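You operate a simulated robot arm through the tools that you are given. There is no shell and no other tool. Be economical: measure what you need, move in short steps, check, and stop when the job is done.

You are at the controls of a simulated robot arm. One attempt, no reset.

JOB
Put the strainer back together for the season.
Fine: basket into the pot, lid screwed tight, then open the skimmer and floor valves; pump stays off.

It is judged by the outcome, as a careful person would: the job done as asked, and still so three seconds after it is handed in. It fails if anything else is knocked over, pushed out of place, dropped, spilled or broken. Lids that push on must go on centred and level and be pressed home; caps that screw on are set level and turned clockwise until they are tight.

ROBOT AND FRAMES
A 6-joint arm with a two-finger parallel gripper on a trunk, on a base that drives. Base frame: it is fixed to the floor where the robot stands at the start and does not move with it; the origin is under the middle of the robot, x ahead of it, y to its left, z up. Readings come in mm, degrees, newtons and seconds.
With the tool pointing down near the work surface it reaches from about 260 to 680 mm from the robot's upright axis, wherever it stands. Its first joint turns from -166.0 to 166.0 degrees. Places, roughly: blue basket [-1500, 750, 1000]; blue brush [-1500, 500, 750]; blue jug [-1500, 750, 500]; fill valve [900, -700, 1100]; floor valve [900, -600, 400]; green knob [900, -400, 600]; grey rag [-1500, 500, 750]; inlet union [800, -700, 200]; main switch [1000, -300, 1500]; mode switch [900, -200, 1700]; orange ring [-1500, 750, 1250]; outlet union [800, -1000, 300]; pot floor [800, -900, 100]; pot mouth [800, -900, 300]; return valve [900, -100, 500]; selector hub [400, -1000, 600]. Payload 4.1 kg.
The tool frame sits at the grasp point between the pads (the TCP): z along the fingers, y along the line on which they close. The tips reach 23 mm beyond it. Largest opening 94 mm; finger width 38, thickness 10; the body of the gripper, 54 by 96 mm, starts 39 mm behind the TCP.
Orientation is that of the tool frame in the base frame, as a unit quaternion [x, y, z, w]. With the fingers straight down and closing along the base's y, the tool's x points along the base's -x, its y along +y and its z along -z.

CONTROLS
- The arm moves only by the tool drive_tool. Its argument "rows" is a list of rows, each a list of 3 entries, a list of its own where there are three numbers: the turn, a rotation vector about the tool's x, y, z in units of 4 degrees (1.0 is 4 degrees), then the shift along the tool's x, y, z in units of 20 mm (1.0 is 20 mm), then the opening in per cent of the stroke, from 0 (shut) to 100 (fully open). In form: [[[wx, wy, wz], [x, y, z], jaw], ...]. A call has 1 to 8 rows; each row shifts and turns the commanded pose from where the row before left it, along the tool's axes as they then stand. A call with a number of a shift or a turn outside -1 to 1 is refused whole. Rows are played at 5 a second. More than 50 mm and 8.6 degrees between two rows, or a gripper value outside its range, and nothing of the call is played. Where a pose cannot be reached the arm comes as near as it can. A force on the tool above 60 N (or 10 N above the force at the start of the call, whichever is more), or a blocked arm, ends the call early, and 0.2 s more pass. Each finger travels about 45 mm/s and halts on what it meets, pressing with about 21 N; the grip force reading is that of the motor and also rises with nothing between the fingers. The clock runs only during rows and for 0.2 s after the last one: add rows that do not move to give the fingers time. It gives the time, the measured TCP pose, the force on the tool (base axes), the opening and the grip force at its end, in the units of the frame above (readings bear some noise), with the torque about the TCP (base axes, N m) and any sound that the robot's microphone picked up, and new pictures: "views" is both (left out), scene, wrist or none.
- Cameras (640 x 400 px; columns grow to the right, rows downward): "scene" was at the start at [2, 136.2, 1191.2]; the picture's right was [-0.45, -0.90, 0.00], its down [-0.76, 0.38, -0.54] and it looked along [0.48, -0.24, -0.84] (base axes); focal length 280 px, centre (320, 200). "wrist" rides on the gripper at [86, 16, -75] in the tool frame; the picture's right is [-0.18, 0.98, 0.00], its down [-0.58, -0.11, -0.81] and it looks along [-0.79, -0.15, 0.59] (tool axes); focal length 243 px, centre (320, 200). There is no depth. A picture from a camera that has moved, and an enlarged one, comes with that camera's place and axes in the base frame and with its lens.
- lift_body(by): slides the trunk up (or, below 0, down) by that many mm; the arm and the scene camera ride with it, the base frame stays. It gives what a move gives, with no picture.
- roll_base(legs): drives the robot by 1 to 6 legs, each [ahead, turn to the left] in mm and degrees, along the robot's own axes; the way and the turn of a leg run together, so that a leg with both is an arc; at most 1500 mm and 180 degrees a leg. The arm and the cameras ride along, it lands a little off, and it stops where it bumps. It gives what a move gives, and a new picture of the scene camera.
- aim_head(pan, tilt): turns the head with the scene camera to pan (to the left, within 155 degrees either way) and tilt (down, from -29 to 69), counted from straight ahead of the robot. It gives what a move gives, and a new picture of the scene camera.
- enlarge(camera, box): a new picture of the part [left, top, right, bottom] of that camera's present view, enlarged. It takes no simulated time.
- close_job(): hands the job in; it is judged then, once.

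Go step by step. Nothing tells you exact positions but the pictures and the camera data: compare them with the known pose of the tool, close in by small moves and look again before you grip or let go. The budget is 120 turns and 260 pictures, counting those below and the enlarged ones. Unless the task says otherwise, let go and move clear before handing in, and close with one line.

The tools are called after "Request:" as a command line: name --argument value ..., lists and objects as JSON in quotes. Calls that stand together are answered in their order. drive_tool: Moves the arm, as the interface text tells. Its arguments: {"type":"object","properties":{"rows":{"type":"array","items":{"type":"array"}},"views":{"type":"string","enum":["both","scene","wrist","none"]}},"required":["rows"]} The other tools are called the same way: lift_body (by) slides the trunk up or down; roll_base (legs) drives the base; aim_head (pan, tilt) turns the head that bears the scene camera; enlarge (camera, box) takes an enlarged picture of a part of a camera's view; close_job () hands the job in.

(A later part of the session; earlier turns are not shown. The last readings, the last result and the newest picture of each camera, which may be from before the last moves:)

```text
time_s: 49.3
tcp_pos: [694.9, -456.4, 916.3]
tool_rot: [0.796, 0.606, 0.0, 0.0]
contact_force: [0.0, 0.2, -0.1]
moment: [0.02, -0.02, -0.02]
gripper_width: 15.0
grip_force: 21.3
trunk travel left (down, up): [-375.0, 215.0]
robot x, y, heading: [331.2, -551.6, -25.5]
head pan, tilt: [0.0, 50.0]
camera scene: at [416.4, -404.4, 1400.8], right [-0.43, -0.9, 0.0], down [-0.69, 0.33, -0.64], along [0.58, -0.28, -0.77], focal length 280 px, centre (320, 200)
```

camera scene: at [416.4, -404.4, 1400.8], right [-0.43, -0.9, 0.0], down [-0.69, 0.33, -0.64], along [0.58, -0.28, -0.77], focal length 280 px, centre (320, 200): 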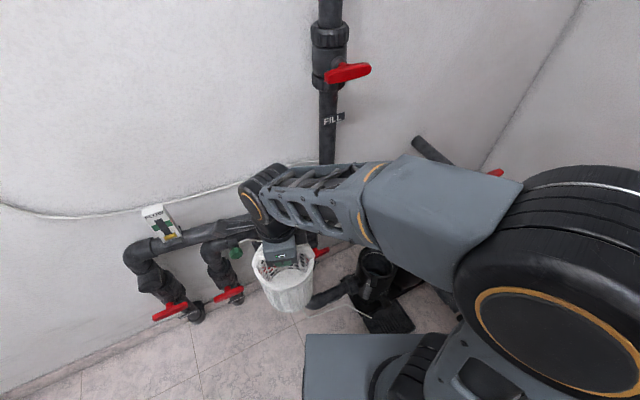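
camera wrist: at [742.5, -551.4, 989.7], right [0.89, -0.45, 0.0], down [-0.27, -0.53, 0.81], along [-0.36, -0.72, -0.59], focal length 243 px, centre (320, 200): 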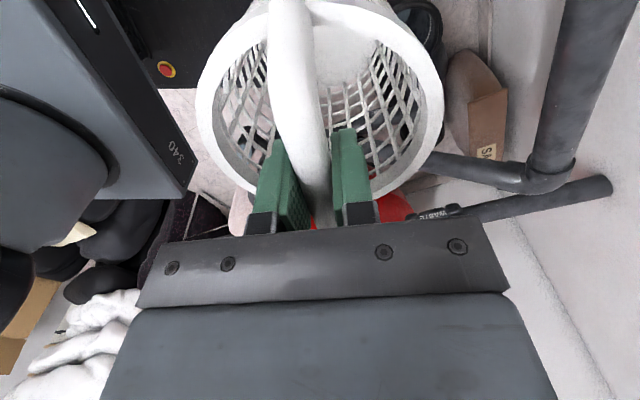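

Request:
drive_tool --rows '[[[0, 0, 0], [-0.95, 0.6, 0], 0], [[0, 0, 0], [-0.95, 0.6, 0], 0], [[0, 0, 0], [-0.95, 0.6, 0], 0], [[0, 0, 0], [-0.95, 0.6, 0], 0], [[0, 0, 0], [-0.95, 0.6, 0], 0], [[0, 0, 0], [-0.95, 0.6, 0], 0], [[0, 0, 0], [-0.95, 0.6, 0], 0], [[0, 0, 0], [-0.95, 0.6, 0], 0]]' --views "none"

Request:
drive_tool --rows '[[[0, 0, 0], [-0.95, 0.6, 0], 0], [[0, 0, 0], [-0.95, 0.6, 0], 0], [[0, 0, 0], [-0.95, 0.6, 0], 0], [[0, 0, 0], [-0.95, 0.6, 0], 0], [[0, 0, 0], [-0.95, 0.6, 0], 0], [[0, 0, 0], [-0.95, 0.6, 0], 0], [[0, 0, 0], [-0.95, 0.6, 0], 0], [[0, 0, 0], [0, 0, 0], 0]]' --views "both"

```text
time_s: 51.1
tcp_pos: [747.2, -629.1, 915.7]
tool_rot: [0.796, 0.606, 0.0, 0.0]
contact_force: [-0.7, 0.1, -1.1]
moment: [0.0, 0.0, -0.01]
gripper_width: 15.2
grip_force: 21.1
trunk travel left (down, up): [-375.0, 215.0]
robot x, y, heading: [334.3, -549.4, -25.4]
head pan, tilt: [0.0, 50.0]
```

```text
time_s: 52.9
tcp_pos: [794.2, -779.9, 916.1]
tool_rot: [0.796, 0.605, 0.001, 0.0]
contact_force: [0.6, 0.2, -1.8]
moment: [-0.03, 0.03, 0.0]
gripper_width: 14.9
grip_force: 20.9
trunk travel left (down, up): [-375.0, 215.0]
robot x, y, heading: [328.1, -549.6, -25.6]
head pan, tilt: [0.0, 50.0]
camera scene: at [416.5, -404.8, 1400.9], right [-0.43, -0.9, 0.0], down [-0.69, 0.33, -0.64], along [0.58, -0.28, -0.77], focal length 280 px, centre (320, 200)
camera wrist: at [831.2, -699.6, 989.9], right [0.9, -0.44, 0.0], down [-0.26, -0.53, 0.81], along [-0.35, -0.72, -0.59], focal length 243 px, centre (320, 200)
```

scene: 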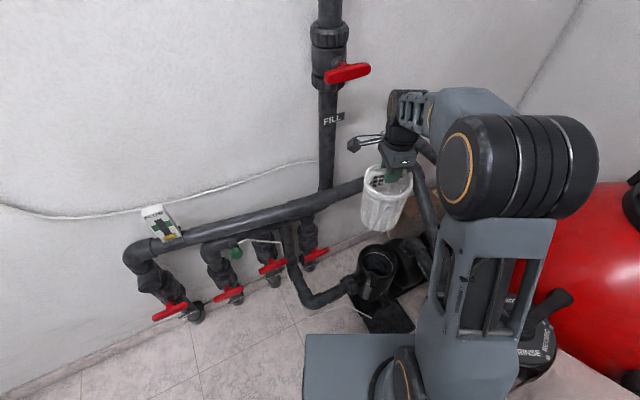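
wrist: 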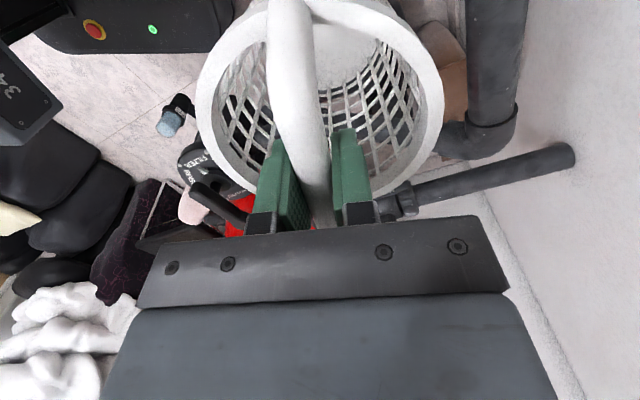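

Request:
drive_tool --rows '[[[0, 0, 0], [-0.96, 0.65, 0], 0], [[0, 0, 0], [-0.96, 0.65, 0], 0], [[0, 0, 0], [-0.96, 0.65, 0], 0], [[0, 0, 0], [-0.96, 0.65, 0], 0], [[0, 0, 0], [0, 0, 0], 0]]' --views "none"

Request:
lift_body --by -240

Request:
drive_tool --rows '[[[0, 0, 0], [0, 0, 0], 0]]' --views "both"

Request:
enlarge --camera "scene" --box '[310, 150, 470, 310]'

```text
time_s: 54.1
tcp_pos: [823.0, -866.7, 914.4]
tool_rot: [0.796, 0.606, 0.0, -0.001]
contact_force: [-0.2, 0.5, -1.7]
moment: [-0.02, -0.01, 0.01]
gripper_width: 15.3
grip_force: 20.5
trunk travel left (down, up): [-375.0, 215.0]
robot x, y, heading: [328.6, -545.5, -25.4]
head pan, tilt: [0.0, 50.0]
```

```text
time_s: 56.6
tcp_pos: [823.0, -866.2, 676.3]
tool_rot: [0.795, 0.607, 0.0, 0.0]
contact_force: [-0.5, 0.3, -1.5]
moment: [0.0, -0.02, 0.03]
gripper_width: 14.8
grip_force: 20.9
trunk travel left (down, up): [-135.0, 455.0]
robot x, y, heading: [328.2, -549.0, -25.3]
head pan, tilt: [0.0, 50.0]
```

```text
time_s: 57.0
tcp_pos: [823.4, -866.1, 674.7]
tool_rot: [0.795, 0.606, 0.0, 0.001]
contact_force: [-0.5, 0.1, -1.2]
moment: [0.0, 0.0, -0.02]
gripper_width: 15.3
grip_force: 20.1
trunk travel left (down, up): [-135.0, 455.0]
robot x, y, heading: [326.5, -548.6, -25.3]
head pan, tilt: [0.0, 50.0]
camera scene: at [416.4, -404.6, 1160.9], right [-0.43, -0.9, 0.0], down [-0.69, 0.33, -0.64], along [0.58, -0.28, -0.77], focal length 280 px, centre (320, 200)
camera wrist: at [861.1, -787.6, 749.1], right [0.9, -0.44, 0.0], down [-0.26, -0.53, 0.81], along [-0.35, -0.72, -0.59], focal length 243 px, centre (320, 200)
```

scene: 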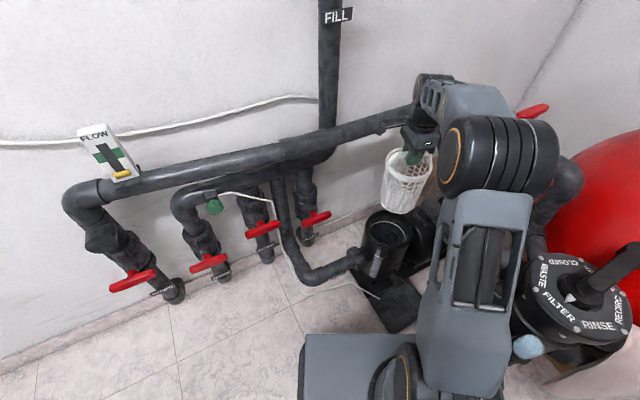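
wrist: 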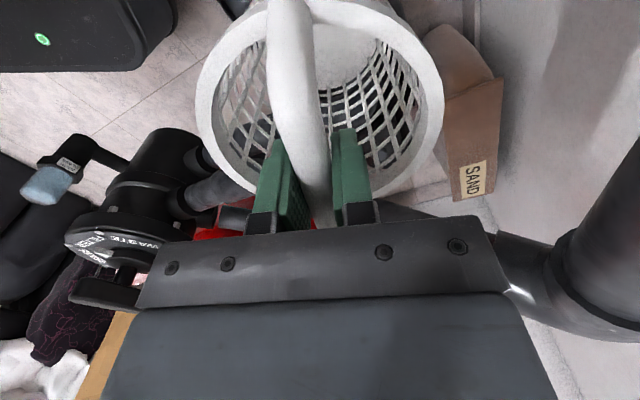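

```text
2.50 times, centred on (390, 230) of scene
camera zoom: at [416.4, -404.6, 1160.9], right [-0.43, -0.9, 0.0], down [-0.69, 0.33, -0.64], along [0.58, -0.28, -0.77], focal length 699 px, centre (145, 125)
```

zoom: 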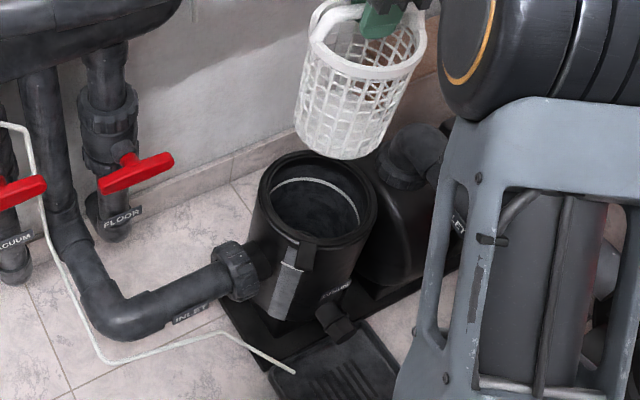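

Triangulation puts the pot mouth at about (822, -870, 317). I'll trim the position and lower until the basket is just above the mouth.

Request:
drive_tool --rows '[[[0, 0, 0], [-0.29, -0.13, 0], 0]]' --views "none"

Request:
lift_body --by -130

Request:
aim_head --pan -5 --tilt 45

Request:
enlarge --camera "scene" --box '[280, 150, 480, 310]'

```text
time_s: 57.4
tcp_pos: [819.5, -873.2, 675.7]
tool_rot: [0.796, 0.606, 0.0, -0.001]
contact_force: [-0.1, -0.6, -1.6]
moment: [-0.03, 0.02, 0.02]
gripper_width: 15.1
grip_force: 21.4
trunk travel left (down, up): [-135.0, 455.0]
robot x, y, heading: [326.3, -554.7, -25.3]
head pan, tilt: [0.0, 50.0]
```

```text
time_s: 59.0
tcp_pos: [818.4, -872.2, 544.9]
tool_rot: [0.795, 0.606, 0.0, 0.0]
contact_force: [0.5, 0.0, -1.7]
moment: [0.01, 0.01, 0.01]
gripper_width: 15.1
grip_force: 20.5
trunk travel left (down, up): [-5.0, 585.0]
robot x, y, heading: [329.9, -548.3, -25.6]
head pan, tilt: [0.0, 50.0]
```

```text
time_s: 59.6
tcp_pos: [818.0, -872.0, 544.9]
tool_rot: [0.795, 0.606, 0.0, 0.0]
contact_force: [0.5, 0.5, -0.1]
moment: [0.0, -0.02, -0.02]
gripper_width: 15.1
grip_force: 20.9
trunk travel left (down, up): [-5.0, 585.0]
robot x, y, heading: [324.3, -550.6, -25.2]
head pan, tilt: [-5.0, 45.0]
camera scene: at [417.0, -412.7, 1037.8], right [-0.51, -0.86, 0.0], down [-0.61, 0.36, -0.71], along [0.61, -0.36, -0.71], focal length 280 px, centre (320, 200)
```

scene: 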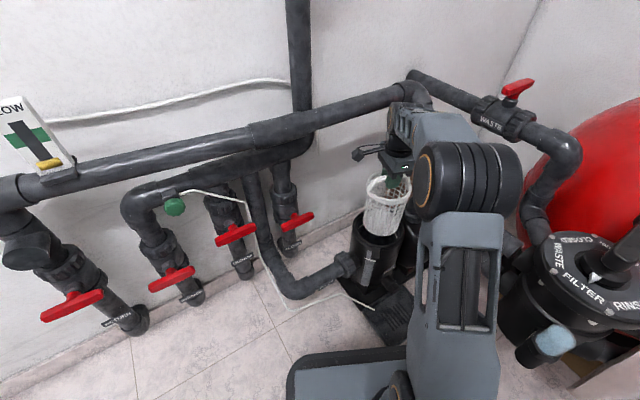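

```text
2.50 times, centred on (380, 230) of scene
camera zoom: at [417.0, -412.7, 1037.8], right [-0.51, -0.86, 0.0], down [-0.61, 0.36, -0.71], along [0.61, -0.36, -0.71], focal length 699 px, centre (170, 125)
```

zoom: 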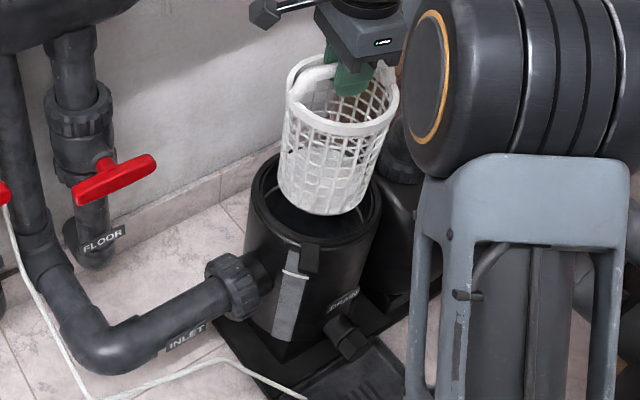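

Request:
enlarge --camera "scene" --box '[340, 165, 440, 265]'

```text
4.00 times, centred on (390, 215) of scene
camera zoom: at [417.0, -412.7, 1037.8], right [-0.51, -0.86, 0.0], down [-0.61, 0.36, -0.71], along [0.61, -0.36, -0.71], focal length 1119 px, centre (40, 140)
```

zoom: 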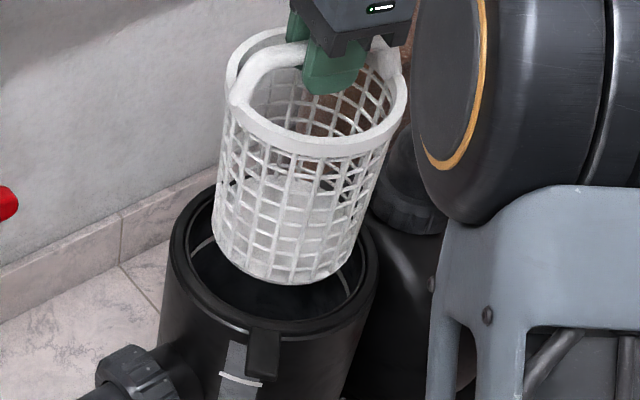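

Request:
drive_tool --rows '[[[0, 0, 0], [0, 0, 1], 0], [[0, 0, 0], [0, 0, 0.75], 0], [[0, 0, 0], [0, 0, 0], 0]]' --views "none"

Request:
enlarge --camera "scene" --box '[340, 175, 440, 275]'

```text
time_s: 60.4
tcp_pos: [817.6, -873.4, 511.4]
tool_rot: [0.795, 0.606, 0.0, 0.0]
contact_force: [0.1, -0.4, -2.3]
moment: [0.02, 0.02, 0.01]
gripper_width: 15.1
grip_force: 21.3
trunk travel left (down, up): [-5.0, 585.0]
robot x, y, heading: [331.2, -548.7, -25.2]
head pan, tilt: [-5.0, 45.0]
```

```text
4.00 times, centred on (390, 225) of scene
camera zoom: at [417.0, -412.8, 1037.8], right [-0.51, -0.86, 0.0], down [-0.61, 0.36, -0.71], along [0.61, -0.36, -0.71], focal length 1119 px, centre (40, 100)
```

zoom: 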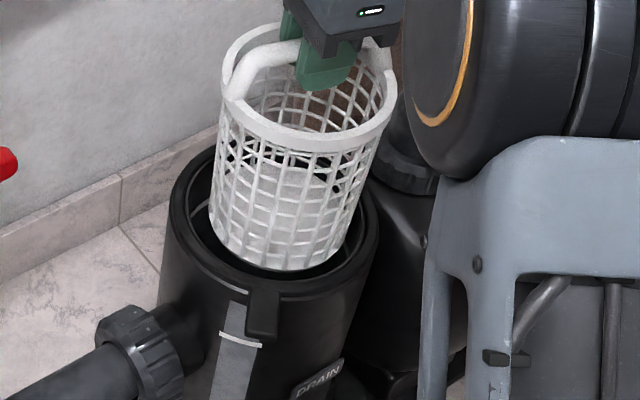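

The basket sits about 8 mm too close to me and 4 mm too far right, so I'll trim and check again.

Request:
drive_tool --rows '[[[0, 0, 0], [0.07, 0.42, 0], 0], [[0, 0, 0], [0, 0, 0], 0]]' --views "wrist"

Request:
enlarge --camera "scene" --box '[350, 205, 440, 265]'

```text
time_s: 61.0
tcp_pos: [825.8, -873.9, 511.5]
tool_rot: [0.796, 0.606, 0.0, 0.0]
contact_force: [0.0, -0.3, -1.5]
moment: [0.02, -0.01, 0.0]
gripper_width: 15.1
grip_force: 21.0
trunk travel left (down, up): [-5.0, 585.0]
robot x, y, heading: [325.6, -548.5, -25.7]
head pan, tilt: [-5.0, 45.0]
camera wrist: at [865.3, -794.5, 584.8], right [0.9, -0.44, 0.0], down [-0.26, -0.53, 0.81], along [-0.35, -0.72, -0.59], focal length 243 px, centre (320, 200)
```

wrist: 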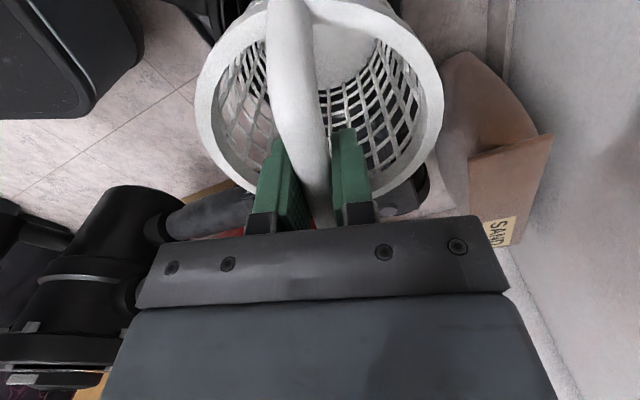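

```text
6.67 times, centred on (395, 235) of scene
camera zoom: at [417.0, -412.8, 1037.8], right [-0.51, -0.86, 0.0], down [-0.61, 0.36, -0.71], along [0.61, -0.36, -0.71], focal length 1864 px, centre (-180, -33)
```

zoom: 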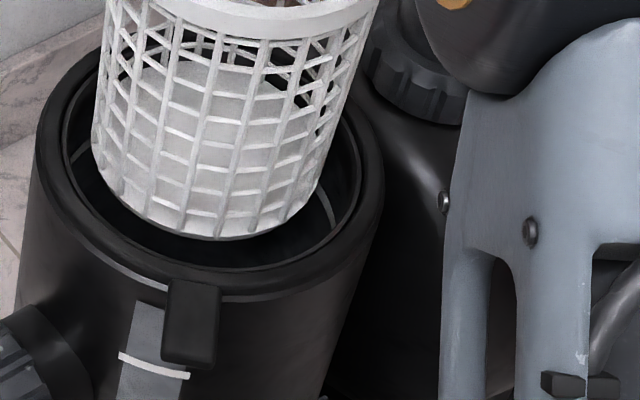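

The basket now sits well inside the mouth ring, so I'll lower it slowly.

Request:
drive_tool --rows '[[[0, 0, 0], [-0.05, 0.05, 0.6], 0], [[0, 0, 0], [0, 0, 0.6], 0], [[0, 0, 0], [0, 0, 0.6], 0], [[0, 0, 0], [0, 0, 0.6], 0], [[0, 0, 0], [0, 0, 0.6], 0], [[0, 0, 0], [0, 0, 0], 0]]' --views "none"

Request:
enlarge --camera "scene" --box '[350, 195, 440, 265]'

```text
time_s: 62.4
tcp_pos: [827.2, -874.0, 449.4]
tool_rot: [0.795, 0.606, 0.0, -0.001]
contact_force: [-0.4, -0.6, -0.3]
moment: [-0.02, 0.02, -0.03]
gripper_width: 15.1
grip_force: 21.2
trunk travel left (down, up): [-5.0, 585.0]
robot x, y, heading: [331.1, -548.5, -25.2]
head pan, tilt: [-5.0, 45.0]
```

```text
5.71 times, centred on (395, 230) of scene
camera zoom: at [417.0, -412.8, 1037.8], right [-0.51, -0.86, 0.0], down [-0.61, 0.36, -0.71], along [0.61, -0.36, -0.71], focal length 1598 px, centre (-109, 29)
```

zoom: 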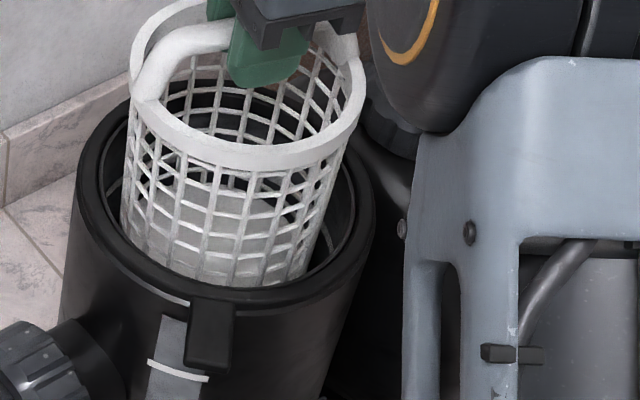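

Request:
drive_tool --rows '[[[0, 0, 0], [-0.2, -0.05, 0], 0], [[0, 0, 0], [0, 0, 0.5], 0], [[0, 0, 0], [0, 0, 0.5], 0], [[0, 0, 0], [0, 0, 0.5], 0], [[0, 0, 0], [0, 0, 0.5], 0], [[0, 0, 0], [0, 0, 0], 0]]' --views "none"

Request:
enlarge --camera "scene" --box '[350, 195, 440, 265]'

```text
time_s: 63.8
tcp_pos: [825.2, -876.3, 411.5]
tool_rot: [0.795, 0.606, 0.0, 0.0]
contact_force: [-0.6, 4.8, -0.3]
moment: [0.28, 0.01, 0.06]
gripper_width: 15.1
grip_force: 20.8
trunk travel left (down, up): [-5.0, 585.0]
robot x, y, heading: [328.6, -548.4, -25.6]
head pan, tilt: [-5.0, 45.0]
```

```text
5.71 times, centred on (395, 230) of scene
camera zoom: at [416.8, -412.6, 1037.8], right [-0.51, -0.86, 0.0], down [-0.61, 0.36, -0.71], along [0.61, -0.36, -0.71], focal length 1598 px, centre (-109, 29)
```

zoom: 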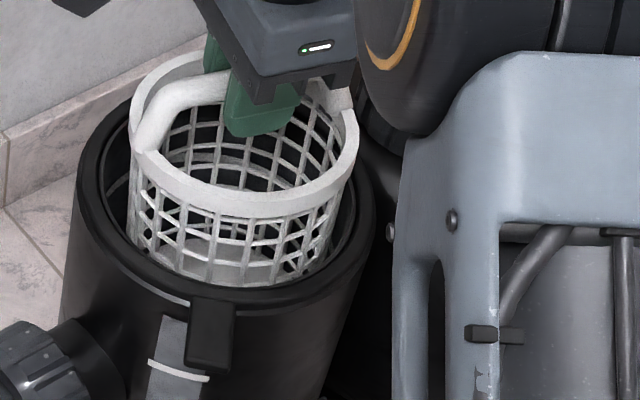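

Request:
drive_tool --rows '[[[0, 0, 0], [0.2, 0, 0], 0], [[0, 0, 0], [0, 0, 0], 0]]' --views "none"

Request:
drive_tool --rows '[[[0, 0, 0], [0.15, 0, 0], 0], [[0, 0, 0], [0, 0, 0], 0]]' --views "none"

```text
time_s: 64.4
tcp_pos: [827.1, -874.2, 410.3]
tool_rot: [0.796, 0.606, 0.0, 0.0]
contact_force: [-0.5, -0.3, -1.7]
moment: [-0.01, 0.0, 0.02]
gripper_width: 15.3
grip_force: 21.1
trunk travel left (down, up): [-5.0, 585.0]
robot x, y, heading: [328.9, -547.6, -25.4]
head pan, tilt: [-5.0, 45.0]
```

```text
time_s: 65.0
tcp_pos: [826.7, -871.8, 411.0]
tool_rot: [0.795, 0.607, 0.001, 0.0]
contact_force: [-0.3, 0.3, 0.0]
moment: [0.01, 0.03, -0.02]
gripper_width: 14.9
grip_force: 21.3
trunk travel left (down, up): [-5.0, 585.0]
robot x, y, heading: [327.5, -550.8, -25.5]
head pan, tilt: [-5.0, 45.0]
```

Contact has cleared, so I'll keep lowering.

Request:
drive_tool --rows '[[[0, 0, 0], [0, 0, 0.5], 0], [[0, 0, 0], [0, 0, 0.5], 0], [[0, 0, 0], [0, 0, 0.5], 0], [[0, 0, 0], [0, 0, 0.5], 0], [[0, 0, 0], [0, 0, 0.5], 0], [[0, 0, 0], [0, 0, 0], 0]]' --views "none"

Request:
enlarge --camera "scene" --box '[350, 195, 440, 265]'

```text
time_s: 66.4
tcp_pos: [825.1, -870.7, 360.2]
tool_rot: [0.796, 0.605, 0.0, -0.002]
contact_force: [-22.8, 6.7, 4.8]
moment: [-0.03, -0.03, 0.04]
gripper_width: 15.0
grip_force: 20.9
trunk travel left (down, up): [-5.0, 585.0]
robot x, y, heading: [328.3, -548.4, -25.4]
head pan, tilt: [-5.0, 45.0]
```

```text
5.71 times, centred on (395, 230) of scene
camera zoom: at [415.9, -412.3, 1037.8], right [-0.51, -0.86, 0.0], down [-0.61, 0.36, -0.71], along [0.61, -0.36, -0.71], focal length 1598 px, centre (-109, 29)
```

zoom: 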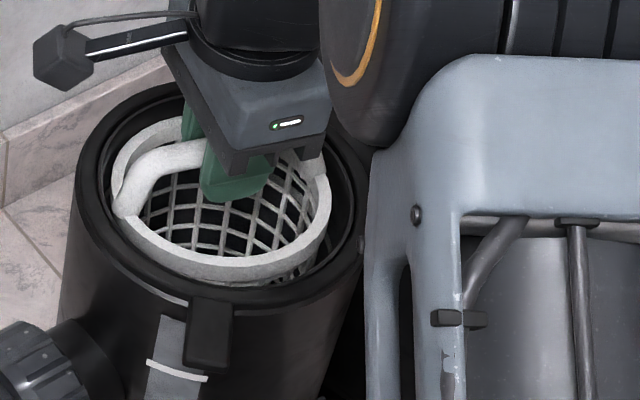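

Request:
drive_tool --rows '[[[0, 0, 0], [-0.07, -0.24, -0.2], 0], [[0, 0, 0], [0, 0, 0], 0]]' --views "wrist"

```text
time_s: 67.0
tcp_pos: [822.8, -872.5, 365.3]
tool_rot: [0.796, 0.606, 0.0, 0.003]
contact_force: [0.5, -0.1, -0.1]
moment: [0.01, -0.02, -0.02]
gripper_width: 15.1
grip_force: 20.7
trunk travel left (down, up): [-5.0, 585.0]
robot x, y, heading: [327.8, -547.6, -25.1]
head pan, tilt: [-5.0, 45.0]
camera wrist: at [861.1, -792.7, 438.6], right [0.9, -0.44, 0.0], down [-0.26, -0.53, 0.81], along [-0.35, -0.73, -0.59], focal length 243 px, centre (320, 200)
```

wrist: 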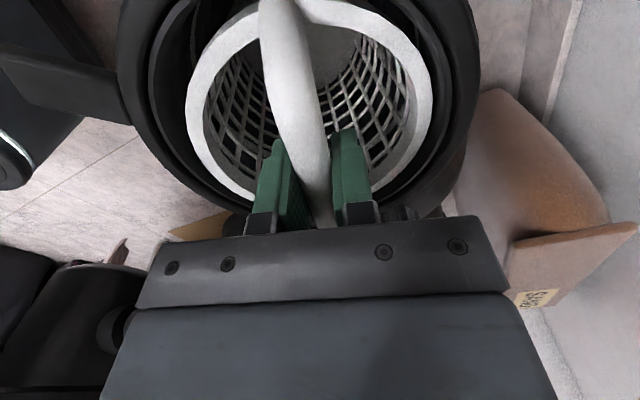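

The wrist view shows the pot centre about 8 mm to the left of the basket (tool -y), so I'll shift that way.

Request:
drive_tool --rows '[[[0, 0, 0], [0.05, -0.35, 0], 0], [[0, 0, 0], [0, 0, 0], 0]]' --views "wrist"

Request:
enlarge --camera "scene" --box '[350, 195, 440, 265]'

```text
time_s: 67.6
tcp_pos: [815.6, -867.2, 364.3]
tool_rot: [0.795, 0.606, 0.0, -0.001]
contact_force: [-0.3, -0.7, -1.0]
moment: [0.0, -0.08, 0.0]
gripper_width: 14.9
grip_force: 21.1
trunk travel left (down, up): [-5.0, 585.0]
robot x, y, heading: [328.2, -548.6, -25.4]
head pan, tilt: [-5.0, 45.0]
camera wrist: at [854.2, -789.4, 438.3], right [0.9, -0.44, 0.0], down [-0.26, -0.53, 0.81], along [-0.35, -0.72, -0.59], focal length 243 px, centre (320, 200)
```

wrist: 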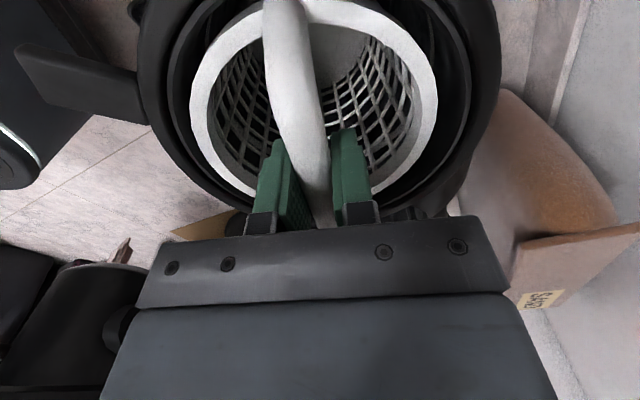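

```text
5.71 times, centred on (395, 230) of scene
camera zoom: at [417.0, -412.8, 1037.8], right [-0.51, -0.86, 0.0], down [-0.61, 0.36, -0.71], along [0.61, -0.36, -0.71], focal length 1598 px, centre (-109, 29)
```

zoom: 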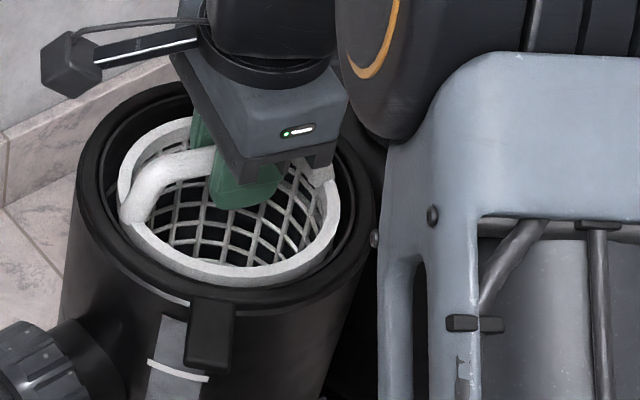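

Request:
drive_tool --rows '[[[0, 0, 0], [0, 0, 0.4], 0], [[0, 0, 0], [0, 0, 0.4], 0], [[0, 0, 0], [0, 0, 0], 0]]' --views "wrist"

Request:
enlarge --camera "scene" --box '[350, 195, 440, 265]'

```text
time_s: 68.4
tcp_pos: [815.4, -867.5, 348.8]
tool_rot: [0.795, 0.606, 0.0, 0.0]
contact_force: [-0.5, 0.5, -1.8]
moment: [-0.02, -0.01, -0.01]
gripper_width: 15.3
grip_force: 21.1
trunk travel left (down, up): [-5.0, 585.0]
robot x, y, heading: [327.5, -545.4, -25.3]
head pan, tilt: [-5.0, 45.0]
camera wrist: at [854.7, -789.4, 422.3], right [0.9, -0.44, 0.0], down [-0.26, -0.53, 0.81], along [-0.35, -0.72, -0.59], focal length 243 px, centre (320, 200)
```

wrist: 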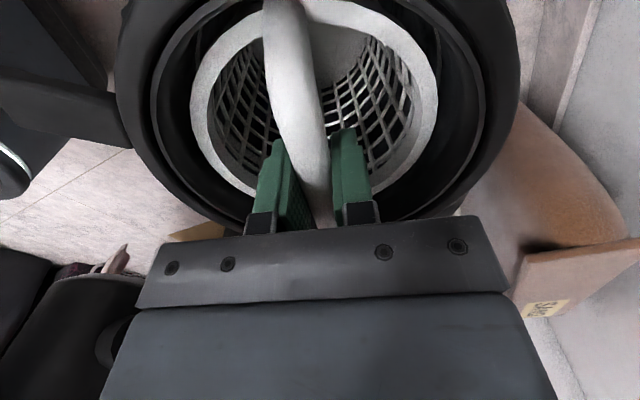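

```text
5.71 times, centred on (395, 230) of scene
camera zoom: at [416.9, -412.7, 1037.8], right [-0.51, -0.86, 0.0], down [-0.61, 0.36, -0.71], along [0.61, -0.36, -0.71], focal length 1598 px, centre (-109, 29)
```

zoom: 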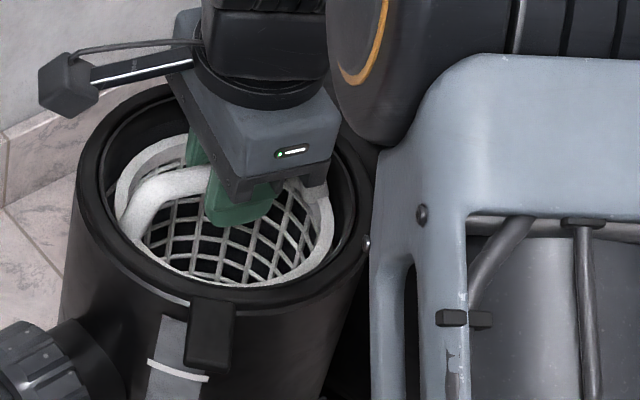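

Request:
drive_tool --rows '[[[0, 0, 0], [-0.05, 0.12, 0.4], 0], [[0, 0, 0], [0, 0, 0.4], 0], [[0, 0, 0], [0, 0, 0.4], 0], [[0, 0, 0], [0, 0, 0], 0]]' --views "wrist"

Request:
enlarge --camera "scene" --box '[350, 195, 440, 265]'

```text
time_s: 69.4
tcp_pos: [816.7, -870.2, 324.7]
tool_rot: [0.796, 0.606, 0.0, 0.0]
contact_force: [0.1, 0.0, -0.7]
moment: [0.03, -0.03, -0.02]
gripper_width: 15.2
grip_force: 21.7
trunk travel left (down, up): [-5.0, 585.0]
robot x, y, heading: [327.5, -546.2, -25.4]
head pan, tilt: [-5.0, 45.0]
camera wrist: at [855.4, -791.1, 397.4], right [0.9, -0.44, 0.0], down [-0.26, -0.53, 0.81], along [-0.35, -0.72, -0.59], focal length 243 px, centre (320, 200)
```

wrist: 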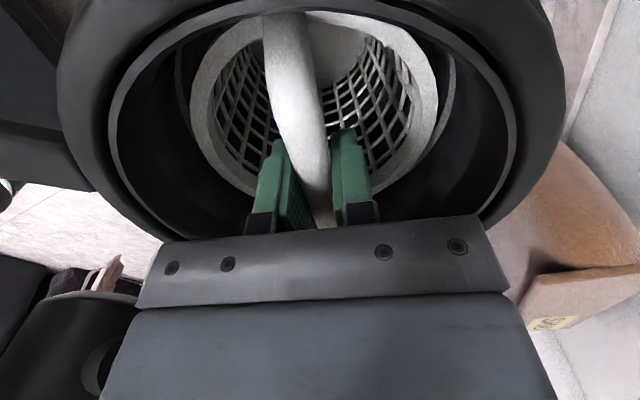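

```text
5.71 times, centred on (395, 230) of scene
camera zoom: at [417.0, -412.8, 1037.8], right [-0.51, -0.86, 0.0], down [-0.61, 0.36, -0.71], along [0.61, -0.36, -0.71], focal length 1598 px, centre (-109, 29)
```

zoom: 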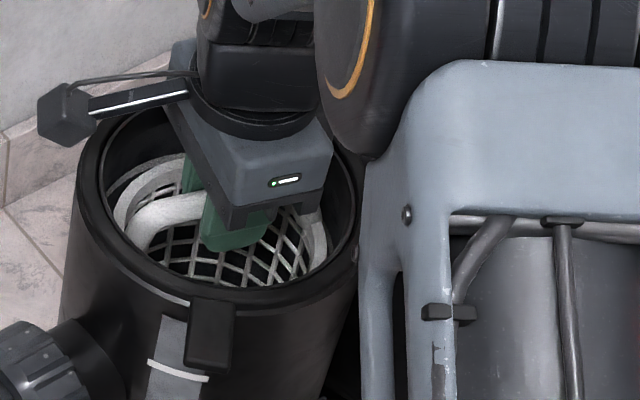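

Request:
drive_tool --rows '[[[0, 0, 0], [-0.15, 0, 0.3], 0], [[0, 0, 0], [0, 0, 0.3], 0], [[0, 0, 0], [0, 0, 0], 0]]' --views "wrist"

```text
time_s: 70.2
tcp_pos: [816.3, -872.8, 313.2]
tool_rot: [0.795, 0.607, 0.0, 0.001]
contact_force: [0.2, 4.2, -1.2]
moment: [0.14, -0.03, -0.07]
gripper_width: 15.5
grip_force: 20.9
trunk travel left (down, up): [-5.0, 585.0]
robot x, y, heading: [327.2, -543.9, -25.3]
head pan, tilt: [-5.0, 45.0]
camera wrist: at [855.3, -793.0, 385.7], right [0.9, -0.44, 0.0], down [-0.26, -0.53, 0.81], along [-0.35, -0.72, -0.59], focal length 243 px, centre (320, 200)
```

wrist: 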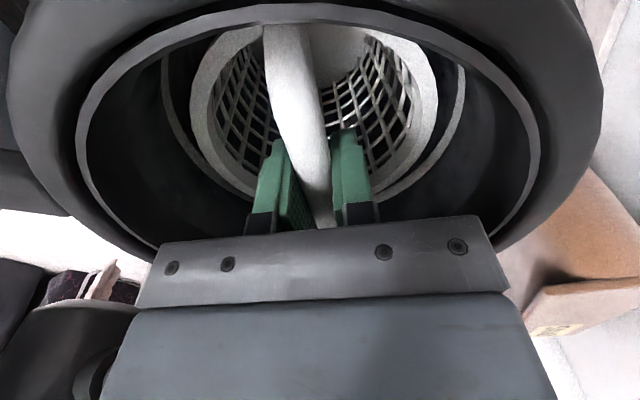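

Request:
drive_tool --rows '[[[0, 0, 0], [0.15, 0, 0], 0], [[0, 0, 0], [0, 0, 0.3], 0], [[0, 0, 0], [0, 0, 0.3], 0], [[0, 0, 0], [0, 0, 0], 0]]' --views "wrist"

```text
time_s: 71.2
tcp_pos: [818.0, -870.1, 301.6]
tool_rot: [0.796, 0.606, 0.001, 0.0]
contact_force: [-0.3, 0.0, -1.1]
moment: [-0.01, -0.03, -0.04]
gripper_width: 15.4
grip_force: 21.7
trunk travel left (down, up): [-5.0, 585.0]
robot x, y, heading: [327.1, -546.0, -25.3]
head pan, tilt: [-5.0, 45.0]
camera wrist: at [856.0, -791.1, 374.3], right [0.9, -0.44, 0.0], down [-0.26, -0.53, 0.81], along [-0.35, -0.72, -0.59], focal length 243 px, centre (320, 200)
```

wrist: 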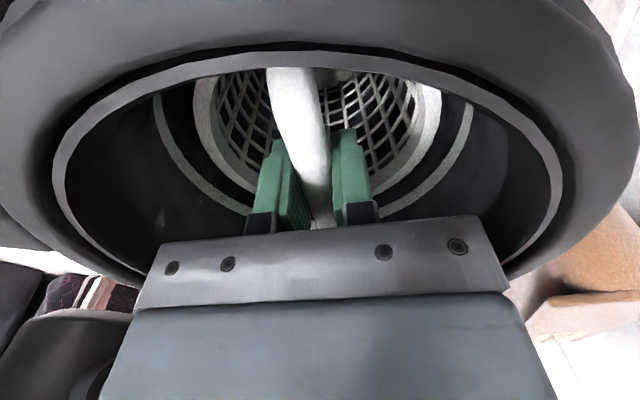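

Request:
drive_tool --rows '[[[0, 0, 0], [0, 0, 0.3], 0], [[0, 0, 0], [0, 0, 0.3], 0], [[0, 0, 0], [0, 0, 0], 0]]' --views "none"

Request:
enlarge --camera "scene" --box '[350, 195, 440, 265]'

```text
time_s: 72.0
tcp_pos: [817.2, -869.6, 290.3]
tool_rot: [0.796, 0.606, 0.001, 0.002]
contact_force: [-1.0, 1.6, 22.0]
moment: [0.07, 0.0, 0.03]
gripper_width: 15.6
grip_force: 20.6
trunk travel left (down, up): [-5.0, 585.0]
robot x, y, heading: [324.8, -549.7, -25.6]
head pan, tilt: [-5.0, 45.0]
```

```text
5.71 times, centred on (395, 230) of scene
camera zoom: at [415.7, -411.9, 1037.8], right [-0.51, -0.86, 0.0], down [-0.61, 0.36, -0.71], along [0.61, -0.36, -0.71], focal length 1598 px, centre (-109, 29)
```

zoom: 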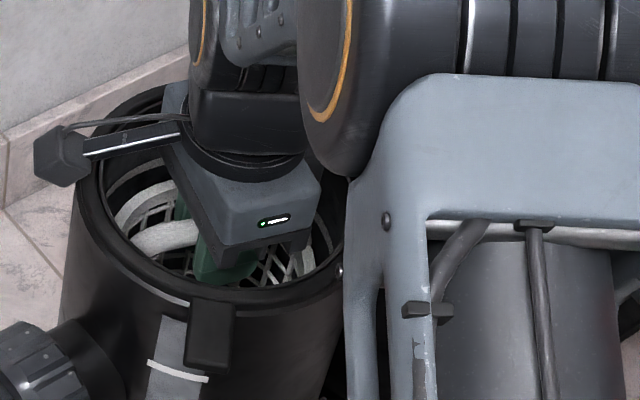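

The basket has bottomed (22 N straight up). I'll ease off, open partly and rise.

Request:
drive_tool --rows '[[[0, 0, 0], [0, 0, -0.1], 0], [[0, 0, 0], [0, 0, 0], 20], [[0, 0, 0], [0, 0, 0], 45], [[0, 0, 0], [0, 0, 0], 45], [[0, 0, 0], [0, 0, 0], 45]]' --views "none"

Request:
drive_tool --rows '[[[0, 0, 0], [0, 0, -0.7], 45], [[0, 0, 0], [0, 0, -1], 45], [[0, 0, 0], [0, 0, -1], 45], [[0, 0, 0], [0, 0, -1], 45], [[0, 0, 0], [0, 0, -1], 45], [[0, 0, 0], [0, 0, -1], 45], [[0, 0, 0], [0, 0, -1], 45], [[0, 0, 0], [0, 0, 0], 45]]' --views "both"

```text
time_s: 73.2
tcp_pos: [817.1, -869.6, 292.3]
tool_rot: [0.795, 0.606, -0.001, 0.0]
contact_force: [-0.4, -0.3, 0.4]
moment: [0.02, -0.02, 0.02]
gripper_width: 42.3
grip_force: 0.1
trunk travel left (down, up): [-5.0, 585.0]
robot x, y, heading: [331.6, -548.0, -25.5]
head pan, tilt: [-5.0, 45.0]
```

```text
time_s: 75.0
tcp_pos: [817.6, -869.3, 425.2]
tool_rot: [0.796, 0.606, 0.0, 0.0]
contact_force: [-0.3, 0.0, -0.2]
moment: [-0.03, 0.0, -0.03]
gripper_width: 42.5
grip_force: 0.1
trunk travel left (down, up): [-5.0, 585.0]
robot x, y, heading: [331.2, -549.0, -25.6]
head pan, tilt: [-5.0, 45.0]
camera scene: at [416.9, -412.7, 1037.8], right [-0.51, -0.86, 0.0], down [-0.61, 0.36, -0.71], along [0.61, -0.36, -0.71], focal length 280 px, centre (320, 200)
camera wrist: at [855.7, -789.3, 498.3], right [0.9, -0.44, 0.0], down [-0.26, -0.53, 0.81], along [-0.35, -0.72, -0.59], focal length 243 px, centre (320, 200)
```

scene: 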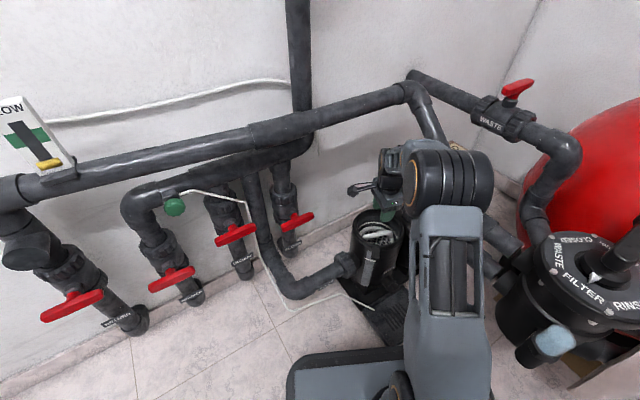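
wrist: 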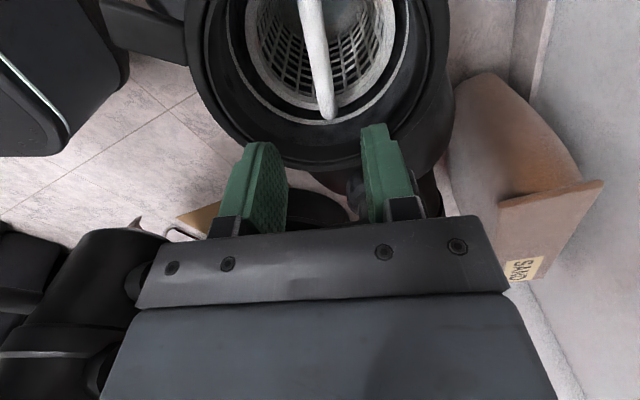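

Request:
enlarge --camera "wrist" --box '[180, 0, 460, 180]'

Request:
enlarge --camera "scene" --box '[340, 190, 430, 300]'

```text
2.22 times, centred on (320, 90) of wrist
camera zoom: at [855.7, -789.3, 498.3], right [0.9, -0.44, 0.0], down [-0.26, -0.53, 0.81], along [-0.35, -0.72, -0.59], focal length 539 px, centre (320, 444)
```

zoom: 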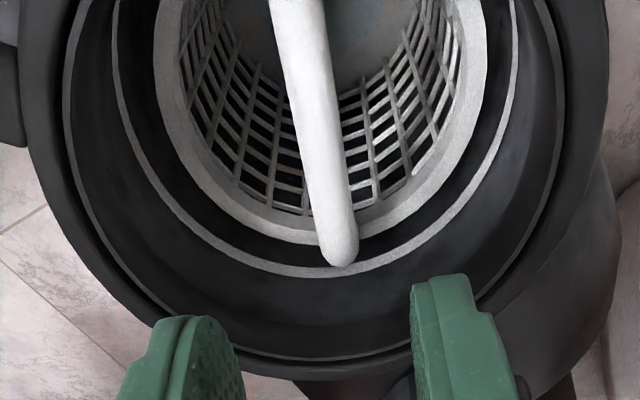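

```text
3.64 times, centred on (385, 245) of scene
camera zoom: at [416.9, -412.7, 1037.8], right [-0.51, -0.86, 0.0], down [-0.61, 0.36, -0.71], along [0.61, -0.36, -0.71], focal length 1017 px, centre (84, 36)
```

zoom: 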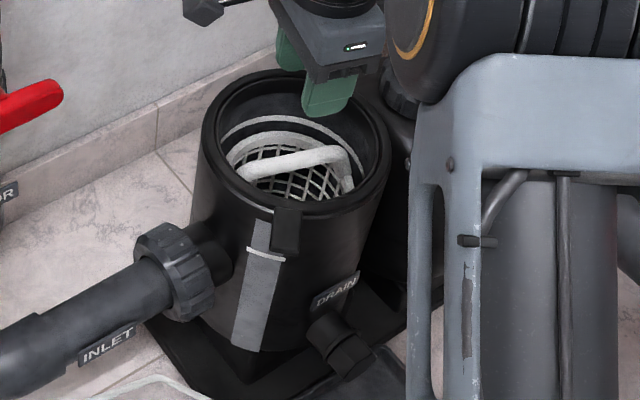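

The basket is down inside the pot and the pot centre comes out near (814, -873), mouth z about 330. I'll raise clear, drive back to the bench and get the lid.

Request:
lift_body --by 330

Request:
drive_tool --rows '[[[0, 0, 0], [0.9, -0.6, 0], 100], [[0, 0, 0], [0.9, -0.6, 0], 100], [[0, 0, 0], [0.9, -0.6, 0], 100], [[0, 0, 0], [0.9, -0.6, 0], 100], [[0, 0, 0], [0.9, -0.6, 0], 100], [[0, 0, 0], [0.9, -0.6, 0], 100], [[0, 0, 0], [0.9, -0.6, 0], 100], [[0, 0, 0], [0.9, -0.6, 0], 100]]' --views "none"

Request:
roll_base --legs '[[0, -34.5], [-640, 0], [0, 85]]'

Request:
aim_head --pan 10 --tilt 58

```text
time_s: 78.3
tcp_pos: [817.1, -868.8, 753.8]
tool_rot: [0.796, 0.606, 0.0, 0.001]
contact_force: [-0.6, -1.1, -0.5]
moment: [-0.01, 0.0, 0.03]
gripper_width: 42.3
grip_force: 0.1
trunk travel left (down, up): [-335.0, 255.0]
robot x, y, heading: [329.4, -550.9, -25.6]
head pan, tilt: [-5.0, 45.0]
```

```text
time_s: 80.1
tcp_pos: [763.5, -704.4, 755.2]
tool_rot: [0.795, 0.607, 0.0, 0.0]
contact_force: [-0.3, 0.0, -0.2]
moment: [-0.01, -0.05, -0.03]
gripper_width: 94.0
grip_force: 0.1
trunk travel left (down, up): [-335.0, 255.0]
robot x, y, heading: [329.1, -543.3, -25.4]
head pan, tilt: [-5.0, 45.0]
```

```text
time_s: 88.9
tcp_pos: [397.4, 246.8, 753.6]
tool_rot: [0.456, 0.89, 0.001, 0.001]
contact_force: [0.3, 0.2, 0.1]
moment: [0.0, -0.01, 0.0]
gripper_width: 94.1
grip_force: 0.1
trunk travel left (down, up): [-335.0, 255.0]
robot x, y, heading: [0.1, 3.5, 25.5]
head pan, tilt: [-5.0, 45.0]
camera scene: at [-48.1, 160.2, 1367.8], right [0.35, -0.94, 0.0], down [-0.66, -0.25, -0.71], along [0.66, 0.25, -0.71], focal length 280 px, centre (320, 200)
```

scene: 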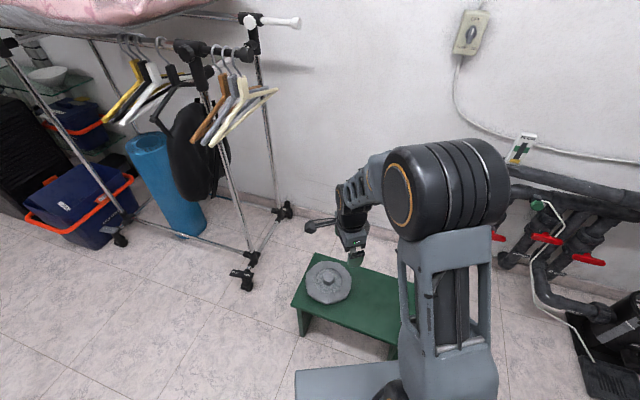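

```text
time_s: 89.7
tcp_pos: [396.5, 247.7, 753.2]
tool_rot: [0.455, 0.89, -0.001, 0.0]
contact_force: [1.0, 0.2, -0.6]
moment: [0.02, 0.0, -0.02]
gripper_width: 94.1
grip_force: 0.0
trunk travel left (down, up): [-335.0, 255.0]
robot x, y, heading: [0.9, 7.0, 25.5]
head pan, tilt: [10.0, 58.0]
camera scene: at [-68.2, 171.6, 1350.7], right [0.58, -0.81, 0.0], down [-0.69, -0.49, -0.53], along [0.43, 0.31, -0.85], focal length 280 px, centre (320, 200)
```

scene: 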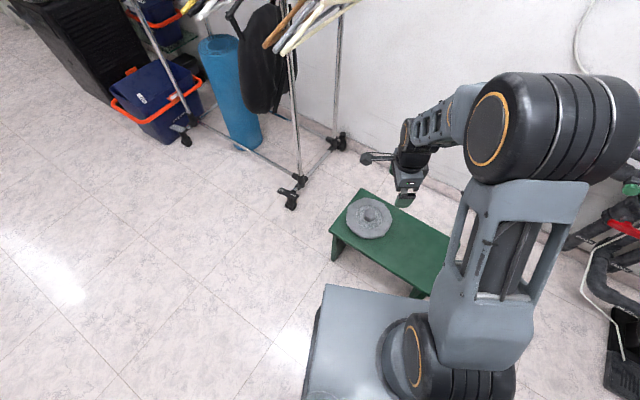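

Request:
enlarge --camera "scene" --box '[330, 180, 410, 250]'

Request:
drive_tool --rows '[[[0, 0, 0], [0, 0, 0], 100]]' --views "wrist"

```text
5.71 times, centred on (370, 215) of scene
camera zoom: at [-68.2, 171.6, 1350.7], right [0.58, -0.81, 0.0], down [-0.69, -0.49, -0.53], along [0.43, 0.31, -0.85], focal length 1598 px, centre (34, 114)
```

zoom: 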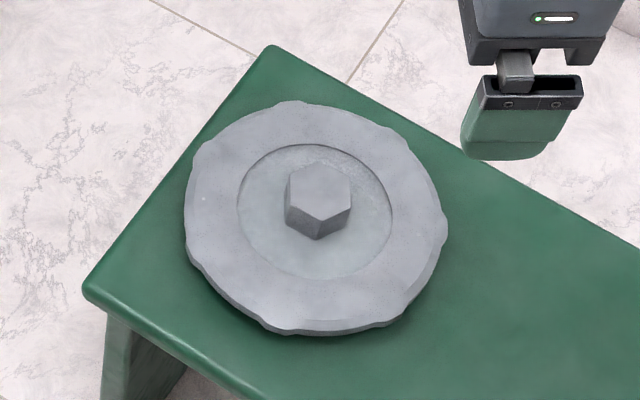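

```text
time_s: 90.1
tcp_pos: [396.7, 248.0, 754.3]
tool_rot: [0.456, 0.89, -0.001, 0.0]
contact_force: [-0.1, -0.2, 1.0]
moment: [-0.01, -0.03, 0.01]
gripper_width: 94.1
grip_force: 0.1
trunk travel left (down, up): [-335.0, 255.0]
robot x, y, heading: [5.4, 3.2, 25.8]
head pan, tilt: [10.0, 58.0]
camera wrist: at [358.4, 326.9, 827.7], right [0.91, 0.42, 0.0], down [0.25, -0.54, 0.81], along [0.34, -0.73, -0.59], focal length 243 px, centre (320, 200)
```

wrist: 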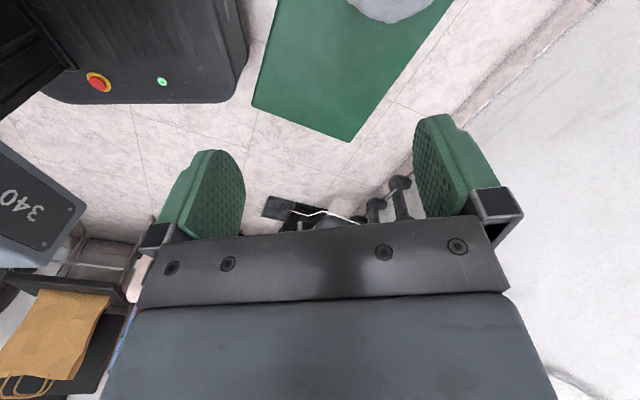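

The knob is a hex near (500, 331, 365) with a flat-pair axis at about 66°. I'll move over it and turn the gripper to match.

Request:
drive_tool --rows '[[[0, 0, 0], [0.05, 0.94, 1], 100], [[0, 0, 0], [0.05, 0.94, 1], 100], [[0, 0, 0], [0.05, 0.94, 1], 100], [[0, 0, 0], [0.05, 0.94, 1], 100], [[0, 0, 0], [0.05, 0.94, 1], 100], [[0, 0, 0], [0.05, 0.94, 1], 100], [[0, 0, 0], [0.05, 0.94, 1], 100], [[0, 0, 0], [0, 0, 0], 100]]' --views "none"

Request:
drive_tool --rows '[[[0, 0, -1], [0, 0, 0.5], 100], [[0, 0, -1], [0, 0, 0.5], 100], [[0, 0, -1], [0, 0, 0.5], 100], [[0, 0, -1], [0, 0, 0.5], 100], [[0, 0, -1], [0, 0, 0.5], 100], [[0, 0, -1], [0, 0, 0.5], 100], [[0, 0, -1], [0, 0, 0.5], 100], [[0, 0, -0.5], [0, 0, 0], 100]]' --views "both"

Request:
enlarge --camera "wrist" --box '[200, 0, 440, 150]'

```text
time_s: 91.9
tcp_pos: [498.4, 329.3, 613.5]
tool_rot: [0.456, 0.89, -0.001, 0.0]
contact_force: [-0.2, 0.0, -0.1]
moment: [0.0, -0.02, -0.03]
gripper_width: 94.1
grip_force: 0.0
trunk travel left (down, up): [-335.0, 255.0]
robot x, y, heading: [2.3, 6.8, 25.8]
head pan, tilt: [10.0, 58.0]
```

```text
time_s: 93.7
tcp_pos: [498.4, 329.8, 544.5]
tool_rot: [0.209, 0.978, 0.0, 0.001]
contact_force: [-0.1, 0.2, -0.1]
moment: [-0.01, -0.02, 0.0]
gripper_width: 93.8
grip_force: 0.0
trunk travel left (down, up): [-335.0, 255.0]
robot x, y, heading: [1.5, 4.0, 25.6]
head pan, tilt: [10.0, 58.0]
camera scene: at [-68.2, 171.6, 1350.7], right [0.58, -0.81, 0.0], down [-0.69, -0.5, -0.53], along [0.43, 0.31, -0.85], focal length 280 px, centre (320, 200)
camera wrist: at [426.2, 379.9, 617.4], right [0.57, 0.82, 0.0], down [0.49, -0.34, 0.81], along [0.66, -0.46, -0.59], focal length 243 px, centre (320, 200)
```

scene: 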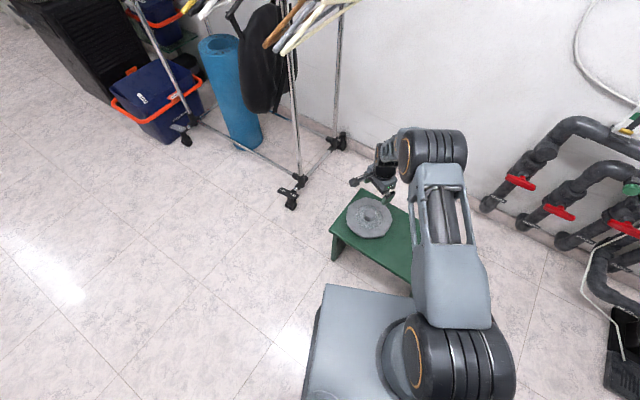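
wrist: 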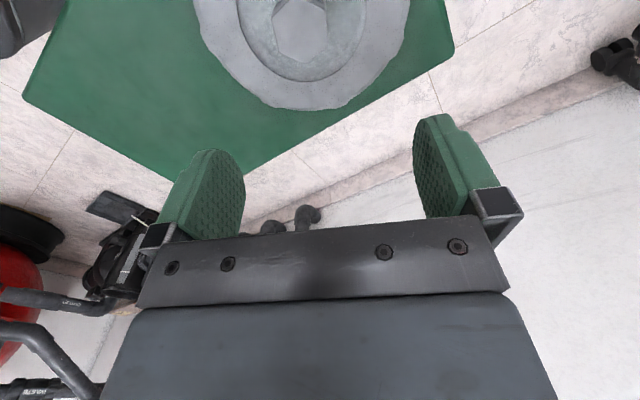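

```text
2.67 times, centred on (320, 75) of wrist
camera zoom: at [426.2, 379.9, 617.4], right [0.57, 0.82, 0.0], down [0.49, -0.34, 0.81], along [0.66, -0.46, -0.59], focal length 647 px, centre (320, 533)
```

zoom: 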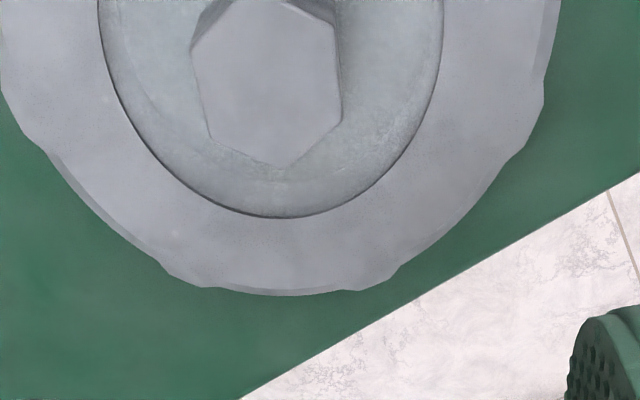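

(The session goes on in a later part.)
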